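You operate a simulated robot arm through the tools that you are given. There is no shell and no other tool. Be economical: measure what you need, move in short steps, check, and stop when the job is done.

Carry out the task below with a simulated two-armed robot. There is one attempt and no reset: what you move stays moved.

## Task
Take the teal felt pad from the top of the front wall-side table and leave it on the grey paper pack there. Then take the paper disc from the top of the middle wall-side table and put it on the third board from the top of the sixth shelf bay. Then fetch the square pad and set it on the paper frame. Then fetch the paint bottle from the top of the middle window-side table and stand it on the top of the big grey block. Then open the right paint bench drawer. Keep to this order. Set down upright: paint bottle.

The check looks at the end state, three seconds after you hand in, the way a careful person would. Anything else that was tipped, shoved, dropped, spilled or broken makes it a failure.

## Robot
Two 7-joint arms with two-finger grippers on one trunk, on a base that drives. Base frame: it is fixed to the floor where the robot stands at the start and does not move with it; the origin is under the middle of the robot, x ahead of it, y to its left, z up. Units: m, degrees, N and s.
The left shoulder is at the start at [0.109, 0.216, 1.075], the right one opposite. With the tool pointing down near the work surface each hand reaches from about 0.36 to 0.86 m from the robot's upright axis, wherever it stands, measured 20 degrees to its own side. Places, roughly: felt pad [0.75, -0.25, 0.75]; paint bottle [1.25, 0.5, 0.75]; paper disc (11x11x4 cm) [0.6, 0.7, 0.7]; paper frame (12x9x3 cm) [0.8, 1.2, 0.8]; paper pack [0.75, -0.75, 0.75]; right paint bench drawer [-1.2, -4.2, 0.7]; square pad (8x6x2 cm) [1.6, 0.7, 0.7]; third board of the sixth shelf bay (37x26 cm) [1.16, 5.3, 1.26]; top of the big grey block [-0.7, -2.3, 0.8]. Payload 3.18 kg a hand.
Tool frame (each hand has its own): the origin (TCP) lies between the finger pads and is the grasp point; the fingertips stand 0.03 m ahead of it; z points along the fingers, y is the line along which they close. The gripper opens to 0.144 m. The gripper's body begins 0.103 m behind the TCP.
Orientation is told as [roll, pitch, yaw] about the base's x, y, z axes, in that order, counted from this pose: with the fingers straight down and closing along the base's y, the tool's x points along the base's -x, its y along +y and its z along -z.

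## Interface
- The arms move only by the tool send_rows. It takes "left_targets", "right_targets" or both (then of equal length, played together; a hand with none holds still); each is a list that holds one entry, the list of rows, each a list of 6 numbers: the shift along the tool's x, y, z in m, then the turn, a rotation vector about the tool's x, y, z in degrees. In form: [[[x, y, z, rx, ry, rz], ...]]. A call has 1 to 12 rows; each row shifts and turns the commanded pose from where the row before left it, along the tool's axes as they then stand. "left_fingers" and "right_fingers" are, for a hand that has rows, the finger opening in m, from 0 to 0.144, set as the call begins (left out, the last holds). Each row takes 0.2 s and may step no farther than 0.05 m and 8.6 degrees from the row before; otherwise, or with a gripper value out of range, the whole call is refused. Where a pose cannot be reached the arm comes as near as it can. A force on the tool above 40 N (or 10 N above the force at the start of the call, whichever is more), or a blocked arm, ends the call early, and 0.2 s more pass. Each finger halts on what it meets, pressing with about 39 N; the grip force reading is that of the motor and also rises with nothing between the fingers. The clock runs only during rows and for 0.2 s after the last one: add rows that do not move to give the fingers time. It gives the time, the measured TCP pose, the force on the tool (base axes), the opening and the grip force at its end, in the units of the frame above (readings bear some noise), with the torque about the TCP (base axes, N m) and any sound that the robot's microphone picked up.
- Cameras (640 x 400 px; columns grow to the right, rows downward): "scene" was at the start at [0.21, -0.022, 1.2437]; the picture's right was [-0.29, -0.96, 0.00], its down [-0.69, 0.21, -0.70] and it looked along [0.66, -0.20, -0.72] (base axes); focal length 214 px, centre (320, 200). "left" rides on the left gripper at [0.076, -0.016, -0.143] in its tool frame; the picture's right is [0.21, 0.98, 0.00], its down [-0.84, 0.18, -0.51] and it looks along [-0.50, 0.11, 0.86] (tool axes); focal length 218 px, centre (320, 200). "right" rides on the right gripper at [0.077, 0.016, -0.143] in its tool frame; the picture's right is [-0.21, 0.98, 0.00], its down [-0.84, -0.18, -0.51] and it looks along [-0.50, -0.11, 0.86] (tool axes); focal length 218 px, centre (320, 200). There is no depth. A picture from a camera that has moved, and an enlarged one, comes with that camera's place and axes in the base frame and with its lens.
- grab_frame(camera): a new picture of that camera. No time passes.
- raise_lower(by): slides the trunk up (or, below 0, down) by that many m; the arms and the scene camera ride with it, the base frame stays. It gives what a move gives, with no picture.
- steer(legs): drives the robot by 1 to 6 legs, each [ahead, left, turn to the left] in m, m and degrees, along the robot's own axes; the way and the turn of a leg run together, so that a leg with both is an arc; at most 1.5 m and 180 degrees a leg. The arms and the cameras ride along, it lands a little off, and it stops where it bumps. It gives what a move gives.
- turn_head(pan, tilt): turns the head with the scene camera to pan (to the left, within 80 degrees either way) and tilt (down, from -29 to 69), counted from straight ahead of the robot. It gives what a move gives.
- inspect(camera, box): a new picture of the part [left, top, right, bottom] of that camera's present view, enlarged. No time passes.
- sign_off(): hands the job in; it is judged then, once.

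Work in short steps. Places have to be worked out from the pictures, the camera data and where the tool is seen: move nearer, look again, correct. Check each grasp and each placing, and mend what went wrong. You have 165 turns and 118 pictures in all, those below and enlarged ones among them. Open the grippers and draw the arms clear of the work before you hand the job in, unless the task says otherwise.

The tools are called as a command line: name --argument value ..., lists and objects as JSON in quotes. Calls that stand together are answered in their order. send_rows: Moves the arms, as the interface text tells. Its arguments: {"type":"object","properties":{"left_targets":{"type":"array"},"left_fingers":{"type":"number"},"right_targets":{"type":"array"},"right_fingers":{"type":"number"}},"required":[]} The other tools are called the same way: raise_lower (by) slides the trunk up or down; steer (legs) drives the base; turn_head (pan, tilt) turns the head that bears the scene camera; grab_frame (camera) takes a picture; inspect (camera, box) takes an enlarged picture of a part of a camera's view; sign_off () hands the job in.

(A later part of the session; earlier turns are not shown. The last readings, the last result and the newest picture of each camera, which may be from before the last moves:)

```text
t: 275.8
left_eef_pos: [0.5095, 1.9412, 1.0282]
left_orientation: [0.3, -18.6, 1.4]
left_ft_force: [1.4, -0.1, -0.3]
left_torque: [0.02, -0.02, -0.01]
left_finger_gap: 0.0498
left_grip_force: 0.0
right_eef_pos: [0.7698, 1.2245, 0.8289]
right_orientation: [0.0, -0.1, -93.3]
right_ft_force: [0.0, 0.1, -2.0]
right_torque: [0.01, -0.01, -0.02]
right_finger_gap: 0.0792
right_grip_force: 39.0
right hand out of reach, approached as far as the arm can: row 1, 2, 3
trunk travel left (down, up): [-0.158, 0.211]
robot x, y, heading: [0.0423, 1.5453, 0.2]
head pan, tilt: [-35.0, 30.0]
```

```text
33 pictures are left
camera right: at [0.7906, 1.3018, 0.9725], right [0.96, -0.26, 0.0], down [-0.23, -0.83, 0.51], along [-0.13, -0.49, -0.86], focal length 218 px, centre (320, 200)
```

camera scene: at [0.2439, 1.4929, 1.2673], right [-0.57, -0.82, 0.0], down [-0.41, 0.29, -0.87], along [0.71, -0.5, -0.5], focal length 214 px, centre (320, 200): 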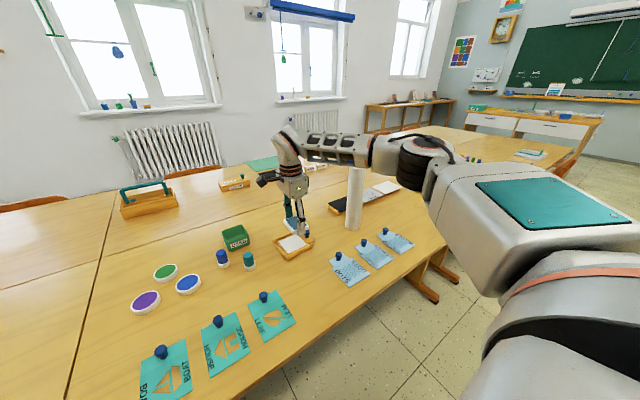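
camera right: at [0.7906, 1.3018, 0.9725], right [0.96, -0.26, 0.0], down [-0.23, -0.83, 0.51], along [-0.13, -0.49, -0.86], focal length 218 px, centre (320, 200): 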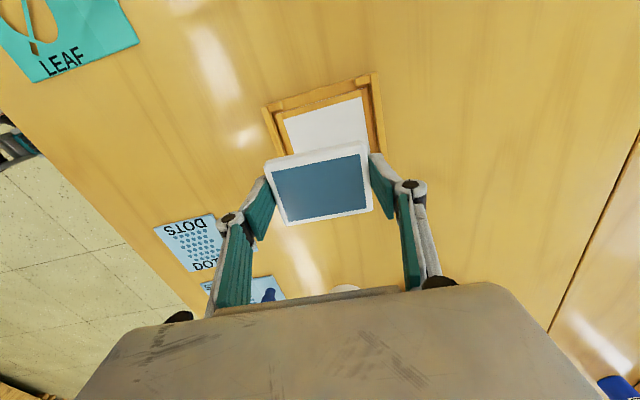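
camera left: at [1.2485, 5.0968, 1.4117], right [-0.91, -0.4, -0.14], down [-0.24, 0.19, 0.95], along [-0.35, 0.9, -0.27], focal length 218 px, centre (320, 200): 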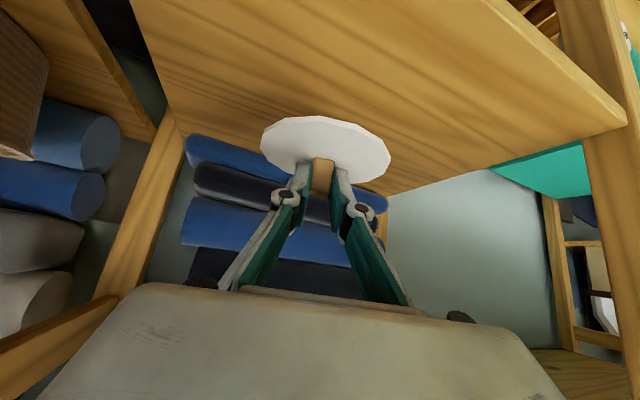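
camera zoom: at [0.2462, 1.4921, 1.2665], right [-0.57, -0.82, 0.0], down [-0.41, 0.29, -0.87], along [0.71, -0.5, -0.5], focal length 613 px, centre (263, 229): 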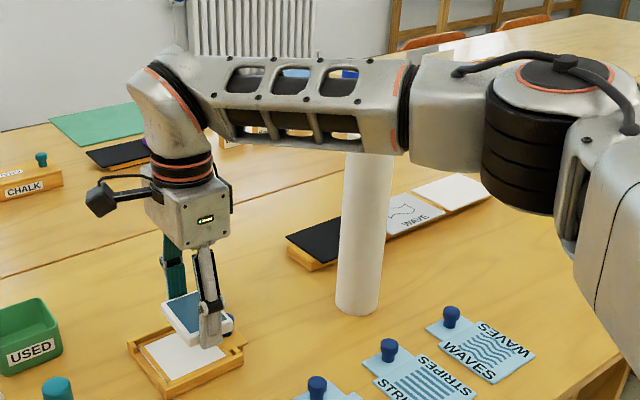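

The forearm is well clear of the roll (y>1.07). I need a bit more reach, so I'll lower the trunk 2 cm and shift to the target.

raise_lower --by -0.02

send_rows --right_targets '[[[0.006, 0.008, 0, 0, 0, 0], [0.006, 0.007, 0, 0, 0, 0], [0, 0, 0, 0, 0, 0]]]'

grab_frame --camera "right"

```text
t: 276.4
left_eef_pos: [0.5075, 1.9397, 1.0103]
left_orientation: [0.3, -18.8, 1.4]
left_ft_force: [-0.6, -0.5, 0.2]
left_torque: [-0.02, -0.05, -0.05]
left_finger_gap: 0.0499
left_grip_force: 0.1
right_eef_pos: [0.7697, 1.2275, 0.8134]
right_orientation: [0.0, -0.1, -93.2]
right_ft_force: [-0.8, -0.6, -0.8]
right_torque: [0.05, -0.06, 0.0]
right_finger_gap: 0.0792
right_grip_force: 39.0
trunk travel left (down, up): [-0.138, 0.231]
robot x, y, heading: [0.0361, 1.5422, 0.2]
head pan, tilt: [-35.0, 30.0]
```

```text
t: 277.2
left_eef_pos: [0.5096, 1.9409, 1.0084]
left_orientation: [0.3, -18.7, 1.4]
left_ft_force: [-0.4, -0.4, -0.8]
left_torque: [-0.01, 0.01, -0.02]
left_finger_gap: 0.0502
left_grip_force: 0.1
right_eef_pos: [0.7776, 1.2317, 0.8081]
right_orientation: [-0.3, -0.2, -93.5]
right_ft_force: [0.8, 0.0, -2.3]
right_torque: [0.03, 0.03, -0.01]
right_finger_gap: 0.0793
right_grip_force: 39.3
right hand out of reach, approached as far as the arm can: row 2
trunk travel left (down, up): [-0.138, 0.231]
robot x, y, heading: [0.0389, 1.5413, 0.1]
head pan, tilt: [-35.0, 30.0]
```

```text
32 pictures are left
camera right: at [0.7994, 1.3076, 0.9528], right [0.96, -0.27, 0.0], down [-0.23, -0.83, 0.51], along [-0.14, -0.49, -0.86], focal length 218 px, centre (320, 200)
```

right: 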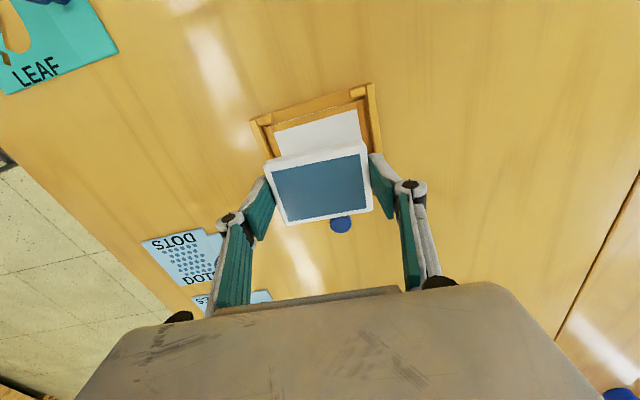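

raise_lower --by -0.015

send_rows --right_targets '[[[0.005, 0.009, 0, 0, 0, 0], [0, 0, 0, 0, 0, 0]]]'

inspect --camera "scene" --box '[260, 180, 360, 270]'

```text
t: 277.9
left_eef_pos: [0.5083, 1.9401, 0.9939]
left_orientation: [0.2, -18.8, 1.3]
left_ft_force: [-0.3, -0.8, 1.2]
left_torque: [0.03, -0.04, 0.0]
left_finger_gap: 0.0499
left_grip_force: 0.1
right_eef_pos: [0.778, 1.2328, 0.7977]
right_orientation: [0.1, -0.1, -93.3]
right_ft_force: [-0.8, -0.2, -0.3]
right_torque: [0.02, -0.07, 0.02]
right_finger_gap: 0.0794
right_grip_force: 38.8
trunk travel left (down, up): [-0.123, 0.246]
robot x, y, heading: [0.0376, 1.5431, -0.1]
head pan, tilt: [-35.0, 30.0]
```

```text
t: 278.5
left_eef_pos: [0.5089, 1.941, 0.9942]
left_orientation: [0.4, -18.6, 1.5]
left_ft_force: [-0.5, 0.3, 0.5]
left_torque: [0.02, -0.03, 0.0]
left_finger_gap: 0.0499
left_grip_force: 0.1
right_eef_pos: [0.788, 1.2356, 0.7976]
right_orientation: [-0.1, -0.1, -93.2]
right_ft_force: [0.1, 0.0, -0.6]
right_torque: [0.03, 0.0, 0.0]
right_finger_gap: 0.079
right_grip_force: 39.2
trunk travel left (down, up): [-0.123, 0.246]
robot x, y, heading: [0.0382, 1.5416, 0.4]
head pan, tilt: [-35.0, 30.0]
```

```text
4.44 times, centred on (310, 225) of scene
camera zoom: at [0.2833, 1.4922, 1.2255], right [-0.57, -0.82, 0.0], down [-0.41, 0.29, -0.87], along [0.71, -0.5, -0.5], focal length 953 px, centre (364, 89)
```

zoom: 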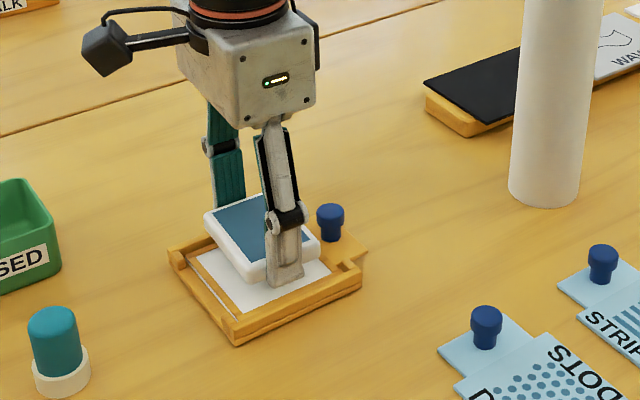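

On target. Lower until contact.

send_rows --right_targets '[[[0, 0, 0.006, 0, 0, 0], [0, 0, 0.004, 0, 0, 0], [0, 0, 0.002, 0, 0, 0], [0, 0, 0, 0, 0, 0]]]'

inspect --camera "scene" --box '[260, 180, 360, 270]'

```text
t: 279.5
left_eef_pos: [0.5081, 1.9406, 0.9942]
left_orientation: [0.3, -18.6, 1.4]
left_ft_force: [0.7, -0.6, 0.1]
left_torque: [0.01, 0.0, 0.01]
left_finger_gap: 0.05
left_grip_force: 0.0
right_eef_pos: [0.7867, 1.237, 0.7853]
right_orientation: [-0.2, -0.1, -93.3]
right_ft_force: [0.1, -0.2, 1.8]
right_torque: [-0.05, -0.17, -0.06]
right_finger_gap: 0.0792
right_grip_force: 39.1
trunk travel left (down, up): [-0.123, 0.246]
robot x, y, heading: [0.0349, 1.5445, -0.1]
head pan, tilt: [-35.0, 30.0]
```

```text
4.44 times, centred on (310, 225) of scene
camera zoom: at [0.2836, 1.4922, 1.2254], right [-0.57, -0.82, 0.0], down [-0.41, 0.29, -0.87], along [0.71, -0.5, -0.5], focal length 953 px, centre (364, 89)
```

zoom: 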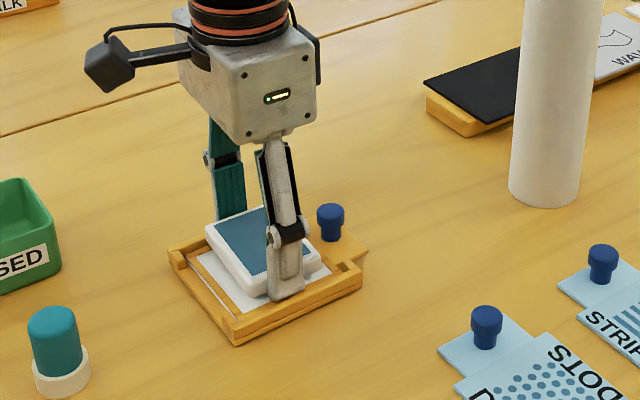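

send_rows --right_targets '[[[0, 0, 0.002, 0, 0, 0], [0, 0, 0.0015, 0, 0, 0], [0, 0, 0, 0, 0, 0]]]'

inspect --camera "right" --box '[220, 80, 420, 240]'

```text
t: 280.3
left_eef_pos: [0.507, 1.941, 0.9953]
left_orientation: [0.2, -18.8, 1.5]
left_ft_force: [0.5, 0.3, 0.7]
left_torque: [-0.01, -0.02, 0.02]
left_finger_gap: 0.0498
left_grip_force: 0.0
right_eef_pos: [0.7862, 1.2378, 0.7859]
right_orientation: [0.2, -0.1, -93.4]
right_ft_force: [1.5, -2.3, 17.5]
right_torque: [-0.08, -0.52, -0.01]
right_finger_gap: 0.079
right_grip_force: 38.9
trunk travel left (down, up): [-0.123, 0.246]
robot x, y, heading: [0.0363, 1.5442, -0.2]
head pan, tilt: [-35.0, 30.0]
```

```text
2.50 times, centred on (320, 160) of right
camera zoom: at [0.8069, 1.3128, 0.9287], right [0.96, -0.27, 0.0], down [-0.23, -0.83, 0.51], along [-0.13, -0.49, -0.86], focal length 546 px, centre (320, 300)
```

zoom: 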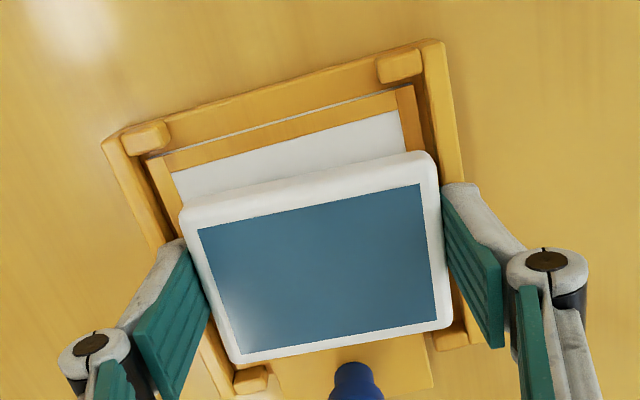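

Fingertips rest on the rails and the pad is centred within the frame. Release slightly and rise.

send_rows --right_targets '[[[0, 0, -0.001, 0, 0, 0], [0, 0, 0, 0, 0, 0], [0, 0, 0, 0, 0, 0], [0, 0, 0, 0, 0, 0]]]' --right_fingers 0.1

send_rows --right_targets '[[[0, 0, -0.02, 0, 0, 0], [0, 0, -0.03, 0, 0, 0], [0, 0, -0.04, 0, 0, 0]]]'

inspect --camera "scene" --box '[260, 180, 360, 270]'

inspect --camera "right" --box '[220, 60, 420, 220]'

```text
t: 281.3
left_eef_pos: [0.5089, 1.9412, 0.9935]
left_orientation: [0.3, -18.6, 1.6]
left_ft_force: [0.1, -0.8, -0.2]
left_torque: [0.0, 0.02, 0.03]
left_finger_gap: 0.0501
left_grip_force: 0.0
right_eef_pos: [0.7869, 1.2361, 0.7812]
right_orientation: [-0.1, -0.3, -93.3]
right_ft_force: [-3.7, -4.0, 16.3]
right_torque: [0.1, 1.38, 0.47]
right_finger_gap: 0.1003
right_grip_force: 10.0
trunk travel left (down, up): [-0.123, 0.246]
robot x, y, heading: [0.0415, 1.5443, 0.1]
head pan, tilt: [-35.0, 30.0]
```

```text
t: 282.1
left_eef_pos: [0.5095, 1.9411, 0.9933]
left_orientation: [0.2, -18.6, 1.7]
left_ft_force: [0.2, -1.0, 0.1]
left_torque: [0.03, 0.0, 0.02]
left_finger_gap: 0.0502
left_grip_force: 0.1
right_eef_pos: [0.7868, 1.2324, 0.8747]
right_orientation: [-0.1, -0.2, -93.3]
right_ft_force: [-0.4, 0.6, 0.4]
right_torque: [0.04, -0.07, -0.01]
right_finger_gap: 0.1
right_grip_force: 0.0
right hand out of reach, approached as far as the arm can: row 3
trunk travel left (down, up): [-0.123, 0.246]
robot x, y, heading: [0.0383, 1.5435, -0.1]
head pan, tilt: [-35.0, 30.0]
```

```text
4.44 times, centred on (310, 225) of scene
camera zoom: at [0.283, 1.4922, 1.2255], right [-0.57, -0.82, 0.0], down [-0.41, 0.29, -0.87], along [0.71, -0.5, -0.5], focal length 953 px, centre (364, 89)
```

zoom: 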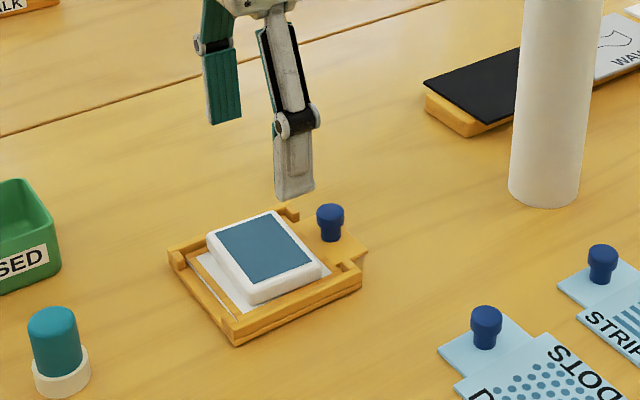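

```text
2.50 times, centred on (320, 140) of right
camera zoom: at [0.8075, 1.3072, 1.018], right [0.96, -0.27, 0.0], down [-0.23, -0.83, 0.51], along [-0.14, -0.49, -0.86], focal length 546 px, centre (320, 350)
```

zoom: 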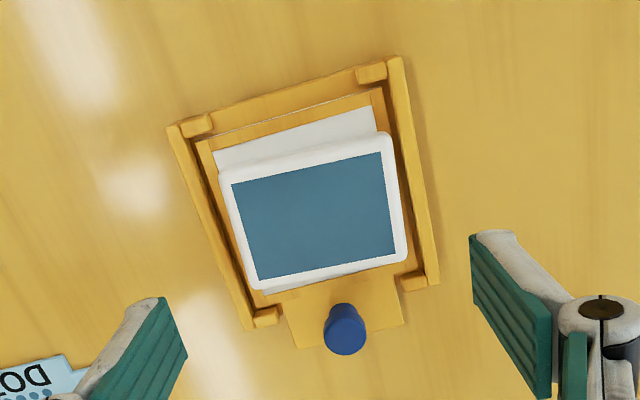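

The pad sits on the frame. Next the bottle: retract the right hand, back off and return by the front passage to the window side.

send_rows --right_targets '[[[0, -0.04, 0, 0, 0, 0], [0, -0.04, -0.02, 0, 0, 0], [0, -0.04, -0.02, 0, 0, 0], [0, -0.04, -0.02, 0, 0, 0], [0, -0.04, 0, 0, 0, 0]]]'

steer --legs '[[-0.4, 0, 0], [0, 0, -90], [1.5, 0, 0], [1.2, 0, 0], [0.5, 0.4, 0], [0.25, 0.5, 0]]'

```text
t: 283.3
left_eef_pos: [0.5082, 1.9407, 0.9936]
left_orientation: [0.3, -18.5, 1.6]
left_ft_force: [-0.2, 1.1, 0.3]
left_torque: [0.02, -0.03, 0.02]
left_finger_gap: 0.05
left_grip_force: 0.0
right_eef_pos: [0.5881, 1.2434, 0.933]
right_orientation: [0.0, -0.1, -93.4]
right_ft_force: [0.5, -0.9, 0.3]
right_torque: [-0.04, -0.02, -0.02]
right_finger_gap: 0.1002
right_grip_force: 0.2
trunk travel left (down, up): [-0.123, 0.246]
robot x, y, heading: [0.0365, 1.5441, 0.2]
head pan, tilt: [-35.0, 30.0]
```

```text
t: 310.5
left_eef_pos: [0.9758, -2.3932, 0.9936]
left_orientation: [0.2, -18.6, -88.4]
left_ft_force: [0.0, 0.0, 0.5]
left_torque: [0.01, 0.02, -0.01]
left_finger_gap: 0.05
left_grip_force: 0.1
right_eef_pos: [0.2788, -2.4758, 0.9322]
right_orientation: [-0.2, -0.2, 176.9]
right_ft_force: [0.1, -0.6, 0.0]
right_torque: [-0.04, 0.02, 0.01]
right_finger_gap: 0.0999
right_grip_force: 0.0
trunk travel left (down, up): [-0.123, 0.246]
robot x, y, heading: [0.5744, -1.9214, -89.8]
head pan, tilt: [-35.0, 30.0]
```

Continue: face −x, reverse along the passage, and strafe up to y≈0.7 in front of the chair-free gap.

steer --legs '[[0, 0, -90], [-1.5, 0, 0], [-0.6, 0, 0], [0, -1.3, 0], [0, -1.3, 0]]'

turn_head --pan 10 --tilt 40

grab_frame --camera "scene"

```text
t: 347.1
left_eef_pos: [1.8656, 0.4177, 0.993]
left_orientation: [0.3, -18.5, -170.1]
left_ft_force: [-0.9, 0.5, 0.4]
left_torque: [-0.01, 0.03, -0.02]
left_finger_gap: 0.0501
left_grip_force: 0.1
right_eef_pos: [1.6847, 1.0958, 0.9316]
right_orientation: [-0.2, -0.2, 95.1]
right_ft_force: [0.3, 0.2, 0.8]
right_torque: [-0.01, -0.04, -0.03]
right_finger_gap: 0.1
right_grip_force: 0.0
trunk travel left (down, up): [-0.123, 0.246]
robot x, y, heading: [2.2731, 0.8808, -171.4]
head pan, tilt: [-35.0, 30.0]
```

```text
t: 348.3
left_eef_pos: [1.8662, 0.4201, 0.9931]
left_orientation: [0.4, -18.5, -170.0]
left_ft_force: [0.1, 0.2, 1.3]
left_torque: [0.0, -0.01, 0.02]
left_finger_gap: 0.05
left_grip_force: 0.2
right_eef_pos: [1.6846, 1.0966, 0.9326]
right_orientation: [-0.2, -0.1, 95.2]
right_ft_force: [-0.4, -0.4, -0.2]
right_torque: [0.01, -0.02, 0.0]
right_finger_gap: 0.1
right_grip_force: 0.1
trunk travel left (down, up): [-0.123, 0.246]
robot x, y, heading: [2.2746, 0.8818, -171.6]
head pan, tilt: [10.0, 40.0]
```

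```text
26 pictures are left
camera scene: at [2.021, 0.8314, 1.2099], right [-0.32, 0.95, 0.0], down [0.61, 0.2, -0.77], along [-0.73, -0.24, -0.64], focal length 214 px, centre (320, 200)
```

scene: 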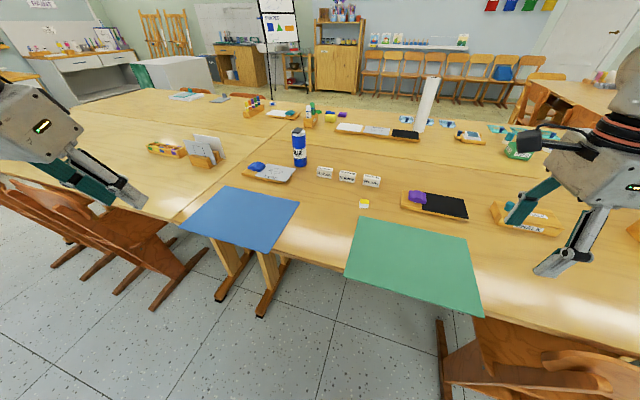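

The bottle is at about [1.28, 0.49]. I'll close in to [2.06, 0.70] with heading 180.

steer --legs '[[0.235, 0.14, -8.4]]'

send_rows --left_targets '[[[0, 0, 0, 0, 6.2, 0], [0, 0, 0, 0, 6.2, 0], [0, 0, 0, 0, 6.2, 0]]]' --left_fingers 0.11

grab_frame --camera "left"

```text
t: 350.2
left_eef_pos: [1.5858, 0.3247, 0.9931]
left_orientation: [0.3, -18.6, -178.3]
left_ft_force: [-1.3, -0.7, -0.1]
left_torque: [-0.01, 0.01, -0.02]
left_finger_gap: 0.0502
left_grip_force: 0.0
right_eef_pos: [1.5026, 1.02, 0.9326]
right_orientation: [-0.2, -0.2, 87.1]
right_ft_force: [-0.2, 0.6, -0.4]
right_torque: [-0.03, 0.0, 0.01]
right_finger_gap: 0.0998
right_grip_force: 0.0
trunk travel left (down, up): [-0.123, 0.246]
robot x, y, heading: [2.0578, 0.725, -179.7]
head pan, tilt: [10.0, 40.0]
```

```text
t: 351.0
left_eef_pos: [1.6083, 0.3369, 0.9857]
left_orientation: [0.3, 0.0, -178.0]
left_ft_force: [0.1, 0.7, 0.3]
left_torque: [0.02, -0.02, 0.0]
left_finger_gap: 0.1101
left_grip_force: 0.1
left hand out of reach, approached as far as the arm can: row 2, 3
right_eef_pos: [1.5039, 1.021, 0.931]
right_orientation: [-0.2, -0.2, 87.1]
right_ft_force: [-0.1, 0.2, -0.3]
right_torque: [-0.03, -0.03, 0.01]
right_finger_gap: 0.0998
right_grip_force: 0.0
trunk travel left (down, up): [-0.123, 0.246]
robot x, y, heading: [2.0558, 0.7215, -179.7]
head pan, tilt: [10.0, 40.0]
```

```text
25 pictures are left
camera left: at [1.6825, 0.3577, 1.1275], right [0.24, -0.97, 0.0], down [-0.84, -0.21, 0.51], along [-0.49, -0.13, -0.86], focal length 218 px, centre (320, 200)
```

left: 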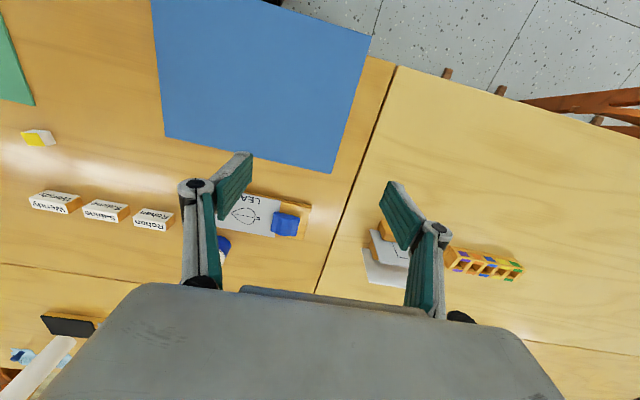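

Bottle confirmed near [1.28, 0.49]. I'll move the left hand above it at z≈0.97.

send_rows --left_targets '[[[-0.0403, -0.0205, 0, 0, 0, 0], [-0.0403, -0.0205, 0, 0, 0, 0], [-0.0403, -0.0205, 0, 0, 0, 0], [-0.0403, -0.0205, 0, 0, 0, 0], [-0.0403, -0.0205, 0, 0, 0, 0], [-0.0403, -0.0205, 0, 0, 0, 0], [-0.0403, -0.0205, 0, 0, 0, 0], [-0.0403, -0.0205, 0, 0, 0, 0]]]'

grab_frame --camera "left"

```text
t: 352.8
left_eef_pos: [1.4107, 0.4306, 0.9875]
left_orientation: [0.3, -0.1, -178.1]
left_ft_force: [-0.7, 0.8, 0.8]
left_torque: [-0.04, 0.01, 0.01]
left_finger_gap: 0.1098
left_grip_force: 0.1
left hand out of reach, approached as far as the arm can: row 5, 6, 7, 8
right_eef_pos: [1.5036, 1.0205, 0.9329]
right_orientation: [-0.1, -0.3, 87.0]
right_ft_force: [-0.9, -0.4, 0.1]
right_torque: [-0.03, 0.04, 0.0]
right_finger_gap: 0.0997
right_grip_force: 0.1
trunk travel left (down, up): [-0.123, 0.246]
robot x, y, heading: [2.0566, 0.7243, -179.9]
head pan, tilt: [10.0, 40.0]
```

```text
24 pictures are left
camera left: at [1.4859, 0.4511, 1.1291], right [0.24, -0.97, 0.0], down [-0.84, -0.21, 0.51], along [-0.49, -0.13, -0.86], focal length 218 px, centre (320, 200)
```

left: 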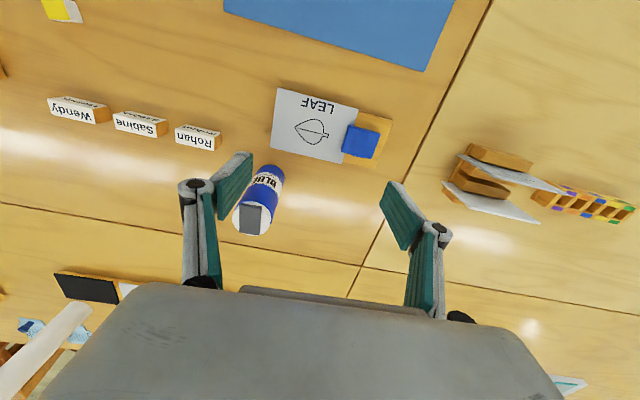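

The arm is at its reach limit with the tool vertical. Bottle axis now measured at about [1.308, 0.496]. I'll line up in y, pitch the tool 35° forward and check before approaching along the tool axis.

send_rows --left_targets '[[[0.025, -0.033, 0, 0, 0, 0], [0.025, -0.033, 0, 0, 0, 0], [0, 0, 0, 0, -7, 0], [0, 0, 0, 0, -7, 0], [0, 0, 0, 0, -7, 0], [0, 0, 0, 0, -7, 0], [0, 0, 0, 0, -7, 0]]]'

grab_frame --camera "left"

```text
t: 354.4
left_eef_pos: [1.4608, 0.499, 0.9831]
left_orientation: [0.2, -35.2, -178.2]
left_ft_force: [-0.3, -0.3, -0.2]
left_torque: [0.0, 0.01, -0.01]
left_finger_gap: 0.1097
left_grip_force: 0.1
right_eef_pos: [1.5052, 1.0201, 0.9323]
right_orientation: [0.0, -0.2, 87.1]
right_ft_force: [-0.7, -0.3, -1.3]
right_torque: [0.01, 0.0, 0.04]
right_finger_gap: 0.0999
right_grip_force: 0.0
trunk travel left (down, up): [-0.123, 0.246]
robot x, y, heading: [2.0546, 0.7219, -179.7]
head pan, tilt: [10.0, 40.0]
```

```text
23 pictures are left
camera left: at [1.6035, 0.5198, 1.0572], right [0.2, -0.97, -0.12], down [-0.39, -0.19, 0.9], along [-0.9, -0.14, -0.42], focal length 218 px, centre (320, 200)
```

left: 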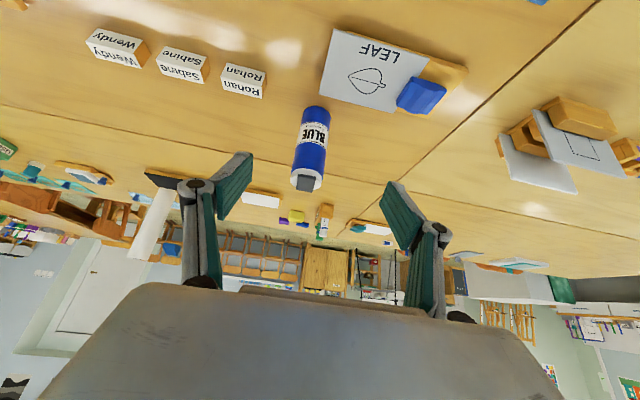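

Aligned in y (bottle axis [1.309, 0.50]). Approach along the tool axis.

send_rows --left_targets '[[[-0.04, 0, 0, 0, 0, 0], [0, 0, 0.04, 0, 0, 0], [0, 0, 0.04, 0, 0, 0], [0, 0, 0.04, 0, 0, 0]]]'

grab_frame --camera "left"

```text
t: 355.4
left_eef_pos: [1.3572, 0.4954, 0.909]
left_orientation: [0.4, -34.9, -178.2]
left_ft_force: [-0.5, -0.6, 0.3]
left_torque: [-0.04, -0.02, 0.02]
left_finger_gap: 0.1102
left_grip_force: 0.1
right_eef_pos: [1.5022, 1.0205, 0.9316]
right_orientation: [-0.3, -0.2, 87.0]
right_ft_force: [0.1, 0.7, -1.3]
right_torque: [0.01, -0.04, -0.02]
right_finger_gap: 0.0999
right_grip_force: 0.0
trunk travel left (down, up): [-0.123, 0.246]
robot x, y, heading: [2.0581, 0.7266, -180.0]
head pan, tilt: [10.0, 40.0]
```

```text
22 pictures are left
camera left: at [1.4997, 0.5179, 0.9821], right [0.2, -0.97, -0.11], down [-0.4, -0.19, 0.9], along [-0.9, -0.14, -0.42], focal length 218 px, centre (320, 200)
```

left: 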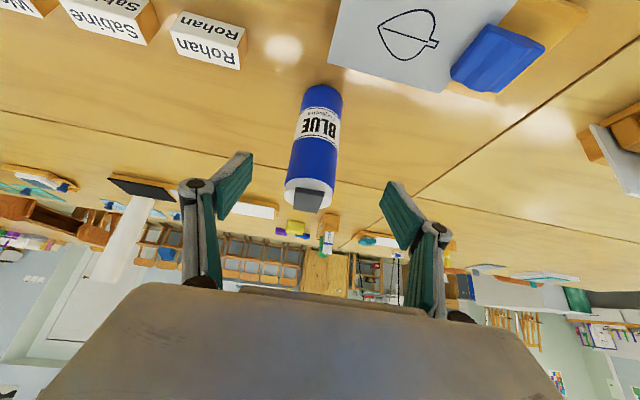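

Well centred. Advance 7.8 cm and grip.

send_rows --left_targets '[[[0, -0.002, 0.039, 0, 0, 0], [0, -0.002, 0.039, 0, 0, 0], [0, 0, 0, 0, 0, 0]]]'

send_rows --left_targets '[[[0, 0, 0, 0, 0, 0], [0, 0, 0, 0, 0, 0], [0, 0, 0, 0, 0, 0]]]' --left_fingers 0.03

grab_frame --camera "left"

```text
t: 356.2
left_eef_pos: [1.3115, 0.4987, 0.847]
left_orientation: [0.3, -35.0, -178.3]
left_ft_force: [0.8, 0.0, 0.2]
left_torque: [0.0, 0.03, 0.02]
left_finger_gap: 0.1098
left_grip_force: 0.1
right_eef_pos: [1.5049, 1.0203, 0.9331]
right_orientation: [-0.1, 0.0, 87.1]
right_ft_force: [0.1, 0.2, -0.4]
right_torque: [0.01, 0.01, 0.0]
right_finger_gap: 0.1001
right_grip_force: 0.0
trunk travel left (down, up): [-0.123, 0.246]
robot x, y, heading: [2.0559, 0.7276, -179.8]
head pan, tilt: [10.0, 40.0]
```

```text
t: 357.0
left_eef_pos: [1.312, 0.4986, 0.8456]
left_orientation: [0.4, -35.0, -178.4]
left_ft_force: [-0.4, 1.1, 0.8]
left_torque: [0.01, 0.04, -0.06]
left_finger_gap: 0.0529
left_grip_force: 39.5
right_eef_pos: [1.5046, 1.0199, 0.9322]
right_orientation: [-0.2, -0.2, 87.0]
right_ft_force: [0.6, -0.4, -0.7]
right_torque: [0.02, -0.03, -0.03]
right_finger_gap: 0.0998
right_grip_force: 0.0
trunk travel left (down, up): [-0.123, 0.246]
robot x, y, heading: [2.0554, 0.7275, -179.8]
head pan, tilt: [10.0, 40.0]
```

```text
21 pictures are left
camera left: at [1.4543, 0.5205, 0.9179], right [0.2, -0.97, -0.12], down [-0.39, -0.19, 0.9], along [-0.9, -0.14, -0.42], focal length 218 px, centre (320, 200)
```

left: 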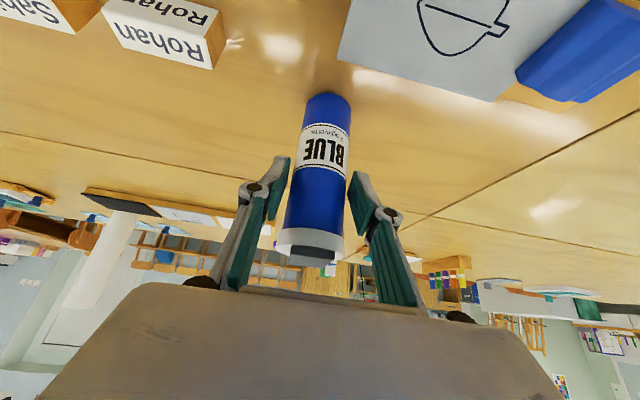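

Gripped. Lift straight up and then retract toward the robot.

send_rows --left_targets '[[[-0.023, 0, -0.0328, 0, 0, 0], [-0.023, 0, -0.0328, 0, 0, 0], [-0.023, 0, -0.0328, 0, 0, 0], [0.02, 0, -0.035, 0, 0, 0], [0.02, 0, -0.035, 0, 0, 0], [0.02, 0, -0.035, 0, 0, 0], [0.03, 0, -0.03, 0, 0, 0]]]'

steer --legs '[[-0.6, 0, 0]]'

grab_frame --camera "scene"

```text
t: 358.6
left_eef_pos: [1.4684, 0.5007, 1.0239]
left_orientation: [0.3, -35.0, -178.3]
left_ft_force: [1.4, 0.0, -3.7]
left_torque: [-0.02, -0.04, 0.0]
left_finger_gap: 0.0532
left_grip_force: 38.5
right_eef_pos: [1.5041, 1.0204, 0.9331]
right_orientation: [-0.1, -0.2, 87.0]
right_ft_force: [-0.2, 0.3, 0.2]
right_torque: [-0.03, 0.02, 0.01]
right_finger_gap: 0.1001
right_grip_force: 0.1
trunk travel left (down, up): [-0.123, 0.246]
robot x, y, heading: [2.0595, 0.7234, -179.8]
head pan, tilt: [10.0, 40.0]
```

```text
t: 361.9
left_eef_pos: [2.0555, 0.5059, 1.0237]
left_orientation: [0.3, -34.9, -178.7]
left_ft_force: [-0.4, -0.1, -3.7]
left_torque: [0.03, -0.08, 0.0]
left_finger_gap: 0.0532
left_grip_force: 39.2
right_eef_pos: [2.0933, 1.0242, 0.9317]
right_orientation: [-0.2, -0.2, 86.9]
right_ft_force: [-0.2, 0.3, 0.6]
right_torque: [0.03, 0.0, -0.02]
right_finger_gap: 0.1001
right_grip_force: 0.1
trunk travel left (down, up): [-0.123, 0.246]
robot x, y, heading: [2.6453, 0.7269, -179.9]
head pan, tilt: [10.0, 40.0]
```

```text
20 pictures are left
camera scene: at [2.3875, 0.7132, 1.2098], right [-0.17, 0.98, 0.0], down [0.63, 0.11, -0.77], along [-0.75, -0.13, -0.64], focal length 214 px, centre (320, 200)
```

scene: 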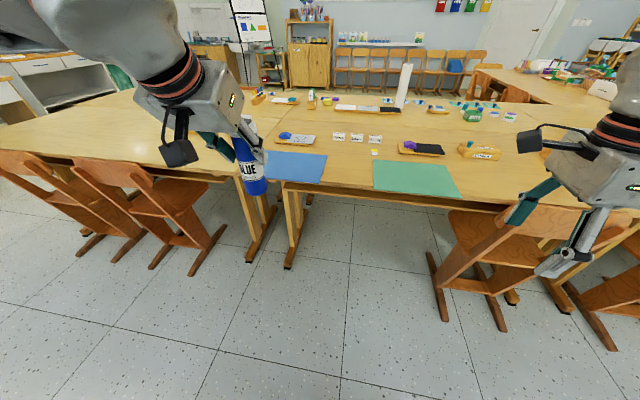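

Bottle held upright. I'll strafe down to the front passage and drive toward the block, stopping short to look.

steer --legs '[[0, 1.35, 0], [0, 1.3, 0], [1.2, 0, 0], [0.8, 0, 0]]'

turn_head --pan 10 --tilt 35

grab_frame --camera "scene"

```text
t: 395.0
left_eef_pos: [0.0906, -2.2245, 1.0239]
left_orientation: [0.3, -34.8, -177.7]
left_ft_force: [0.0, 0.0, -3.4]
left_torque: [-0.02, -0.04, 0.0]
left_finger_gap: 0.0531
left_grip_force: 39.1
right_eef_pos: [0.1209, -1.7068, 0.9319]
right_orientation: [-0.2, -0.2, 87.6]
right_ft_force: [-0.7, 0.4, -0.3]
right_torque: [0.03, -0.03, -0.03]
right_finger_gap: 0.1
right_grip_force: 0.1
trunk travel left (down, up): [-0.123, 0.246]
robot x, y, heading: [0.6769, -1.9946, -179.2]
head pan, tilt: [10.0, 40.0]
```

```text
t: 395.7
left_eef_pos: [0.0917, -2.2262, 1.0223]
left_orientation: [0.3, -34.9, -177.7]
left_ft_force: [0.0, -0.3, -3.8]
left_torque: [-0.01, -0.1, 0.0]
left_finger_gap: 0.0528
left_grip_force: 38.4
right_eef_pos: [0.1212, -1.7049, 0.9315]
right_orientation: [-0.2, -0.2, 87.6]
right_ft_force: [-0.1, -0.1, 0.1]
right_torque: [0.0, -0.01, 0.01]
right_finger_gap: 0.0998
right_grip_force: 0.1
trunk travel left (down, up): [-0.123, 0.246]
robot x, y, heading: [0.6803, -1.9978, -179.0]
head pan, tilt: [10.0, 35.0]
```

```text
19 pictures are left
camera scene: at [0.4174, -2.0138, 1.2173], right [-0.19, 0.98, 0.0], down [0.56, 0.11, -0.82], along [-0.8, -0.15, -0.57], focal length 214 px, centre (320, 200)
```

scene: 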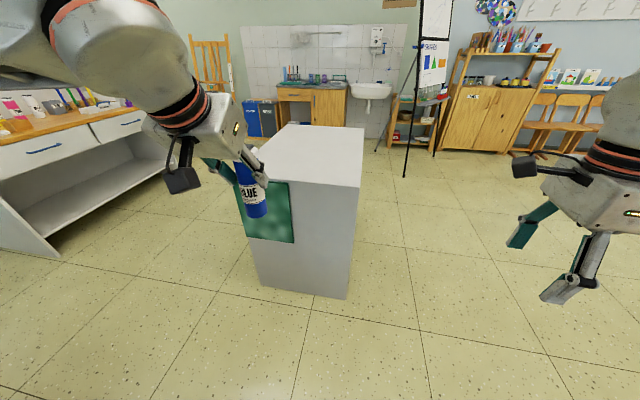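

The block's top spans x −1.03…−0.30, y −2.5…−2.0 at z≈0.79. I'll drive forward 0.55 m so that the bottle is above it.

steer --legs '[[0.55, 0.02, 0]]'

send_rows --left_targets '[[[0.0172, 0, 0.0246, 0, 0, 0], [0.0172, 0, 0.0246, 0, 0, 0], [0.0115, 0, 0.0164, 0, 0, 0], [0, 0, 0, 0, 0, 0]]]'

grab_frame --camera "scene"

```text
t: 398.9
left_eef_pos: [-0.4657, -2.2559, 1.0237]
left_orientation: [0.3, -34.9, -177.6]
left_ft_force: [0.4, -0.7, -4.3]
left_torque: [0.02, -0.09, 0.02]
left_finger_gap: 0.0528
left_grip_force: 39.0
right_eef_pos: [-0.4372, -1.7376, 0.9315]
right_orientation: [-0.2, -0.2, 87.7]
right_ft_force: [-0.8, 0.2, -0.3]
right_torque: [-0.01, 0.02, -0.01]
right_finger_gap: 0.1
right_grip_force: 0.1
trunk travel left (down, up): [-0.123, 0.246]
robot x, y, heading: [0.1195, -2.0231, -179.0]
head pan, tilt: [10.0, 35.0]
```

```text
t: 399.9
left_eef_pos: [-0.4663, -2.2561, 0.9443]
left_orientation: [0.3, -34.9, -177.7]
left_ft_force: [-0.6, 1.4, -3.9]
left_torque: [0.05, -0.06, -0.03]
left_finger_gap: 0.0529
left_grip_force: 39.0
right_eef_pos: [-0.4354, -1.7375, 0.9335]
right_orientation: [-0.1, -0.1, 87.8]
right_ft_force: [-0.1, 0.1, 0.6]
right_torque: [-0.05, -0.01, 0.01]
right_finger_gap: 0.0999
right_grip_force: 0.0
trunk travel left (down, up): [-0.123, 0.246]
robot x, y, heading: [0.122, -2.0221, -178.9]
head pan, tilt: [10.0, 35.0]
```

```text
18 pictures are left
camera scene: at [-0.1399, -2.0436, 1.2175], right [-0.19, 0.98, 0.0], down [0.56, 0.11, -0.82], along [-0.8, -0.16, -0.57], focal length 214 px, centre (320, 200)
```

scene: 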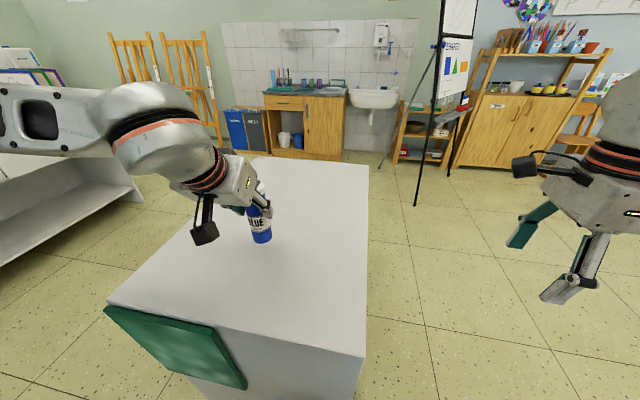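

Bottle is well above the block's top. Lower in small steps.

send_rows --left_targets '[[[0.0086, 0, 0.0123, 0, 0, 0], [0.0057, 0, 0.0082, 0, 0, 0], [0.0023, 0, 0.0033, 0, 0, 0], [0.0023, 0, 0.0033, 0, 0, 0], [0, 0, 0, 0, 0, 0]]]'

inspect --camera "scene" --box '[200, 180, 320, 260]'

```text
t: 401.1
left_eef_pos: [-0.4653, -2.2565, 0.9106]
left_orientation: [0.4, -34.9, -177.6]
left_ft_force: [-0.1, 0.2, -4.1]
left_torque: [-0.03, -0.07, 0.0]
left_finger_gap: 0.0531
left_grip_force: 39.3
right_eef_pos: [-0.4358, -1.7377, 0.9319]
right_orientation: [-0.3, -0.1, 87.8]
right_ft_force: [-0.3, -0.4, 0.4]
right_torque: [0.01, -0.03, 0.02]
right_finger_gap: 0.0998
right_grip_force: 0.1
trunk travel left (down, up): [-0.123, 0.246]
robot x, y, heading: [0.1197, -2.0243, -178.7]
head pan, tilt: [10.0, 35.0]
```

```text
5.00 times, centred on (260, 220) of scene
camera zoom: at [-0.1401, -2.0437, 1.2174], right [-0.19, 0.98, 0.0], down [0.56, 0.11, -0.82], along [-0.8, -0.16, -0.57], focal length 1072 px, centre (620, 100)
```

zoom: 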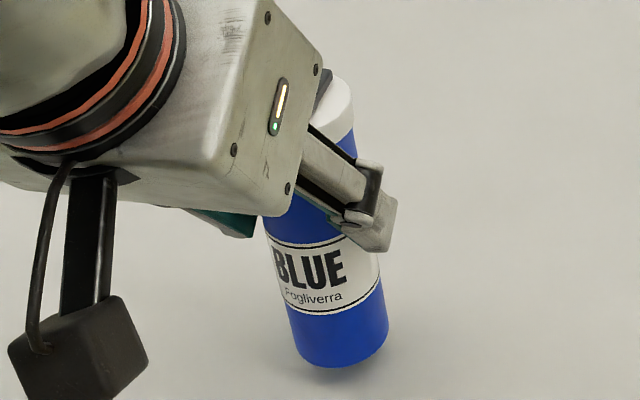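

send_rows --left_targets '[[[0.0017, 0, 0.0025, 0, 0, 0], [0.0017, 0, 0.0025, 0, 0, 0], [0.0012, 0, 0.0016, 0, 0, 0], [0, 0, 0, 0, 0, 0]]]'

```text
t: 402.1
left_eef_pos: [-0.4672, -2.2566, 0.9013]
left_orientation: [0.3, -34.9, -177.7]
left_ft_force: [0.4, -1.1, -2.7]
left_torque: [-0.01, -0.07, 0.0]
left_finger_gap: 0.0529
left_grip_force: 38.8
right_eef_pos: [-0.4357, -1.737, 0.9319]
right_orientation: [-0.1, -0.2, 87.7]
right_ft_force: [-0.5, 0.2, -0.3]
right_torque: [-0.02, 0.02, -0.02]
right_finger_gap: 0.1001
right_grip_force: 0.1
trunk travel left (down, up): [-0.123, 0.246]
robot x, y, heading: [0.124, -2.0258, -178.9]
head pan, tilt: [10.0, 35.0]
```

send_rows --left_targets '[[[0.0009, 0, 0.0012, 0, 0, 0], [0.0009, 0, 0.0012, 0, 0, 0], [0, 0, 0, 0, 0, 0]]]'

inspect --camera "scene" --box '[200, 180, 320, 260]'

```text
t: 402.9
left_eef_pos: [-0.4672, -2.2564, 0.8981]
left_orientation: [0.3, -34.9, -177.6]
left_ft_force: [-0.3, 0.0, -3.6]
left_torque: [0.02, -0.09, 0.01]
left_finger_gap: 0.0531
left_grip_force: 39.1
right_eef_pos: [-0.4364, -1.7377, 0.9325]
right_orientation: [-0.2, -0.2, 87.7]
right_ft_force: [-0.8, 0.4, 0.3]
right_torque: [-0.02, 0.03, 0.0]
right_finger_gap: 0.1002
right_grip_force: 0.0
trunk travel left (down, up): [-0.123, 0.246]
robot x, y, heading: [0.1236, -2.0275, -178.7]
head pan, tilt: [10.0, 35.0]
```

```text
5.00 times, centred on (260, 220) of scene
camera zoom: at [-0.1402, -2.0437, 1.2174], right [-0.19, 0.98, 0.0], down [0.56, 0.11, -0.82], along [-0.8, -0.16, -0.57], focal length 1072 px, centre (620, 100)
```

zoom: 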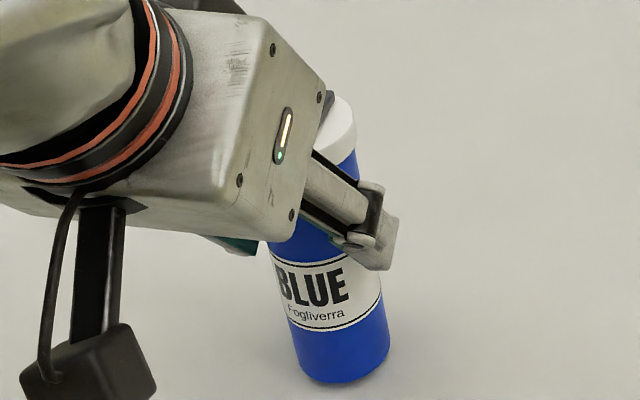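

Close to touching. A few more mm, with force watching.

send_rows --left_targets '[[[0.0009, 0, 0.0012, 0, 0, 0], [0.0009, 0, 0.0012, 0, 0, 0], [0, 0, 0, 0, 0, 0]]]'

```text
t: 403.7
left_eef_pos: [-0.4648, -2.2581, 0.8951]
left_orientation: [0.4, -35.0, -177.6]
left_ft_force: [0.0, -0.1, -1.5]
left_torque: [-0.1, 0.0, 0.01]
left_finger_gap: 0.0531
left_grip_force: 38.9
right_eef_pos: [-0.4366, -1.737, 0.9325]
right_orientation: [-0.1, -0.1, 87.7]
right_ft_force: [0.1, -0.1, -0.2]
right_torque: [-0.02, -0.03, 0.05]
right_finger_gap: 0.0996
right_grip_force: 0.1
trunk travel left (down, up): [-0.123, 0.246]
robot x, y, heading: [0.1226, -2.0237, -178.9]
head pan, tilt: [10.0, 35.0]
```

send_rows --left_targets '[[[0.0008, 0, 0.0011, 0, 0, 0], [0, 0, 0, 0, 0, 0]]]'

```text
t: 404.3
left_eef_pos: [-0.4646, -2.2565, 0.8952]
left_orientation: [0.3, -35.2, -177.5]
left_ft_force: [-0.4, -5.2, 8.3]
left_torque: [-0.77, 0.05, 0.06]
left_finger_gap: 0.0529
left_grip_force: 38.9
right_eef_pos: [-0.4358, -1.7381, 0.9326]
right_orientation: [-0.2, -0.1, 87.6]
right_ft_force: [0.8, -0.1, 0.2]
right_torque: [-0.02, -0.01, 0.0]
right_finger_gap: 0.1
right_grip_force: 0.1
trunk travel left (down, up): [-0.123, 0.246]
robot x, y, heading: [0.1222, -2.0221, -179.0]
head pan, tilt: [10.0, 35.0]
```

Contact made. Open the fingers and withdraw along the tool axis.

send_rows --left_targets '[[[0, 0, 0, 0, 0, 0], [0, 0, 0, 0, 0, 0], [0, 0, 0, 0, 0, 0], [0, 0, -0.03, 0, 0, 0], [0, 0, -0.04, 0, 0, 0], [0, 0, -0.04, 0, 0, 0], [0, 0, -0.04, 0, 0, 0]]]' --left_fingers 0.11

grab_frame --camera "scene"

```text
t: 405.9
left_eef_pos: [-0.3782, -2.2509, 1.0181]
left_orientation: [0.5, -34.9, -177.6]
left_ft_force: [0.7, -0.4, 0.4]
left_torque: [0.01, -0.01, 0.0]
left_finger_gap: 0.1102
left_grip_force: 0.1
right_eef_pos: [-0.4356, -1.7364, 0.9325]
right_orientation: [0.0, -0.1, 87.8]
right_ft_force: [0.0, 0.3, 0.8]
right_torque: [-0.03, 0.05, 0.01]
right_finger_gap: 0.1
right_grip_force: 0.1
trunk travel left (down, up): [-0.123, 0.246]
robot x, y, heading: [0.1234, -2.0268, -179.1]
head pan, tilt: [10.0, 35.0]
```

```text
15 pictures are left
camera scene: at [-0.1389, -2.0433, 1.2179], right [-0.19, 0.98, 0.0], down [0.56, 0.11, -0.82], along [-0.8, -0.16, -0.57], focal length 214 px, centre (320, 200)
```

scene: 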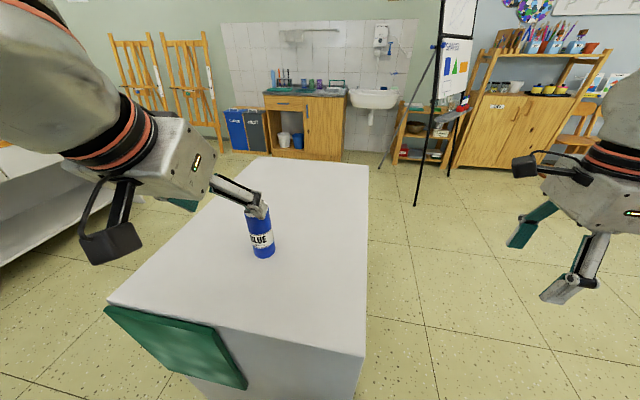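

The bottle stands on the block. I'll back away, turn toward the chalkboard wall and drive to the front of the paint bench.

steer --legs '[[-0.4, 0, 0], [0, 0, 89], [1.05, 0, 0], [0, -0.9, 0]]'

turn_head --pan -15 --tilt 28

grab_frame --camera "scene"

```text
t: 414.8
left_eef_pos: [0.7786, -2.9793, 1.0175]
left_orientation: [0.3, -34.9, -85.3]
left_ft_force: [-0.2, 0.9, -0.4]
left_torque: [-0.01, -0.04, -0.02]
left_finger_gap: 0.1101
left_grip_force: 0.1
right_eef_pos: [0.266, -3.0569, 0.9325]
right_orientation: [0.1, -0.1, 179.9]
right_ft_force: [-0.6, 0.1, 0.6]
right_torque: [-0.01, 0.03, 0.01]
right_finger_gap: 0.1
right_grip_force: 0.1
trunk travel left (down, up): [-0.123, 0.246]
robot x, y, heading: [0.5332, -2.4878, -86.6]
head pan, tilt: [10.0, 35.0]
stopped in leg 3: the robot was blocked; the commanded pose is now the measured one
```

```text
t: 415.7
left_eef_pos: [0.7789, -2.9801, 1.0163]
left_orientation: [0.3, -34.9, -85.3]
left_ft_force: [-0.7, -0.5, -0.2]
left_torque: [-0.05, 0.01, 0.01]
left_finger_gap: 0.1101
left_grip_force: 0.0
right_eef_pos: [0.2661, -3.0572, 0.9336]
right_orientation: [0.0, -0.1, 179.9]
right_ft_force: [0.3, -0.4, -0.4]
right_torque: [-0.03, 0.01, -0.01]
right_finger_gap: 0.1
right_grip_force: 0.0
trunk travel left (down, up): [-0.123, 0.246]
robot x, y, heading: [0.5335, -2.4867, -86.8]
head pan, tilt: [-15.0, 28.0]
```

```text
14 pictures are left
camera scene: at [0.5239, -2.749, 1.2284], right [-0.98, 0.2, 0.0], down [0.1, 0.46, -0.88], along [-0.18, -0.86, -0.47], focal length 214 px, centre (320, 200)
```

scene: 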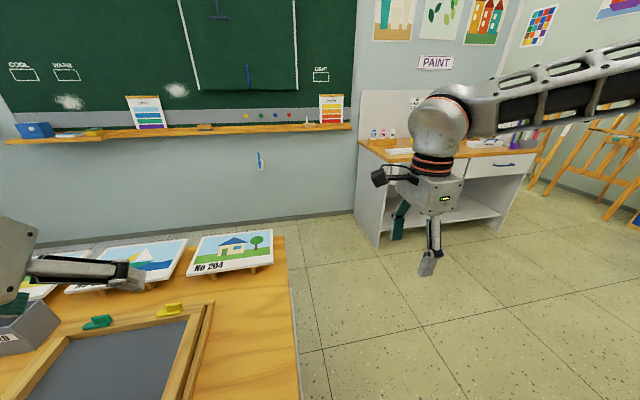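

The robot base touched the end of the first bench; things on it still stand. I'll lift the left hand, back up, and go around it closer to the block.

send_rows --left_targets '[[[-0.0191, 0, -0.0273, 0, 0, 0], [-0.0191, 0, -0.0273, 0, 0, 0], [-0.0191, 0, -0.0273, 0, 0, 0], [-0.0191, 0, -0.0273, 0, 0, 0]]]'

steer --legs '[[-0.12, 0, -3.3], [0, -0.42, 0]]'

turn_head --pan 20 --tilt 45

grab_frame --camera "scene"

```text
t: 416.7
left_eef_pos: [0.7782, -2.9785, 1.1504]
left_orientation: [0.3, -35.0, -85.3]
left_ft_force: [-0.4, -0.1, 0.1]
left_torque: [-0.03, -0.02, 0.03]
left_finger_gap: 0.11
left_grip_force: 0.1
right_eef_pos: [0.2657, -3.057, 0.9329]
right_orientation: [0.0, -0.1, 179.9]
right_ft_force: [-0.5, 0.6, 0.2]
right_torque: [-0.03, -0.04, 0.01]
right_finger_gap: 0.0998
right_grip_force: 0.2
trunk travel left (down, up): [-0.123, 0.246]
robot x, y, heading: [0.5325, -2.4837, -86.6]
head pan, tilt: [-15.0, 28.0]
```

```text
t: 421.7
left_eef_pos: [0.3367, -2.8737, 1.1489]
left_orientation: [0.3, -34.9, -88.1]
left_ft_force: [-0.2, -0.3, -0.8]
left_torque: [0.0, -0.01, 0.02]
left_finger_gap: 0.1098
left_grip_force: 0.0
right_eef_pos: [-0.1776, -2.9268, 0.9319]
right_orientation: [-0.1, -0.1, 177.1]
right_ft_force: [0.6, -0.3, -0.8]
right_torque: [0.03, 0.0, 0.02]
right_finger_gap: 0.1
right_grip_force: 0.1
trunk travel left (down, up): [-0.123, 0.246]
robot x, y, heading: [0.1175, -2.3741, -89.8]
head pan, tilt: [-15.0, 28.0]
```

```text
t: 422.7
left_eef_pos: [0.337, -2.8743, 1.1479]
left_orientation: [0.3, -34.9, -88.0]
left_ft_force: [0.7, -0.6, 0.7]
left_torque: [-0.03, -0.02, 0.0]
left_finger_gap: 0.11
left_grip_force: 0.1
right_eef_pos: [-0.1783, -2.9265, 0.9326]
right_orientation: [0.0, -0.2, 177.1]
right_ft_force: [-0.2, -0.1, -0.6]
right_torque: [0.02, 0.01, -0.02]
right_finger_gap: 0.0999
right_grip_force: 0.0
trunk travel left (down, up): [-0.123, 0.246]
robot x, y, heading: [0.1187, -2.3722, -89.3]
head pan, tilt: [20.0, 45.0]
```

```text
13 pictures are left
camera scene: at [0.1449, -2.6191, 1.2027], right [-0.94, -0.35, 0.0], down [-0.25, 0.66, -0.71], along [0.25, -0.66, -0.71], focal length 214 px, centre (320, 200)
```

scene: 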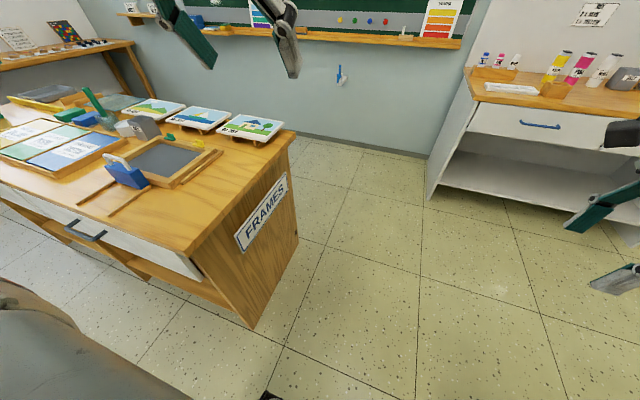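

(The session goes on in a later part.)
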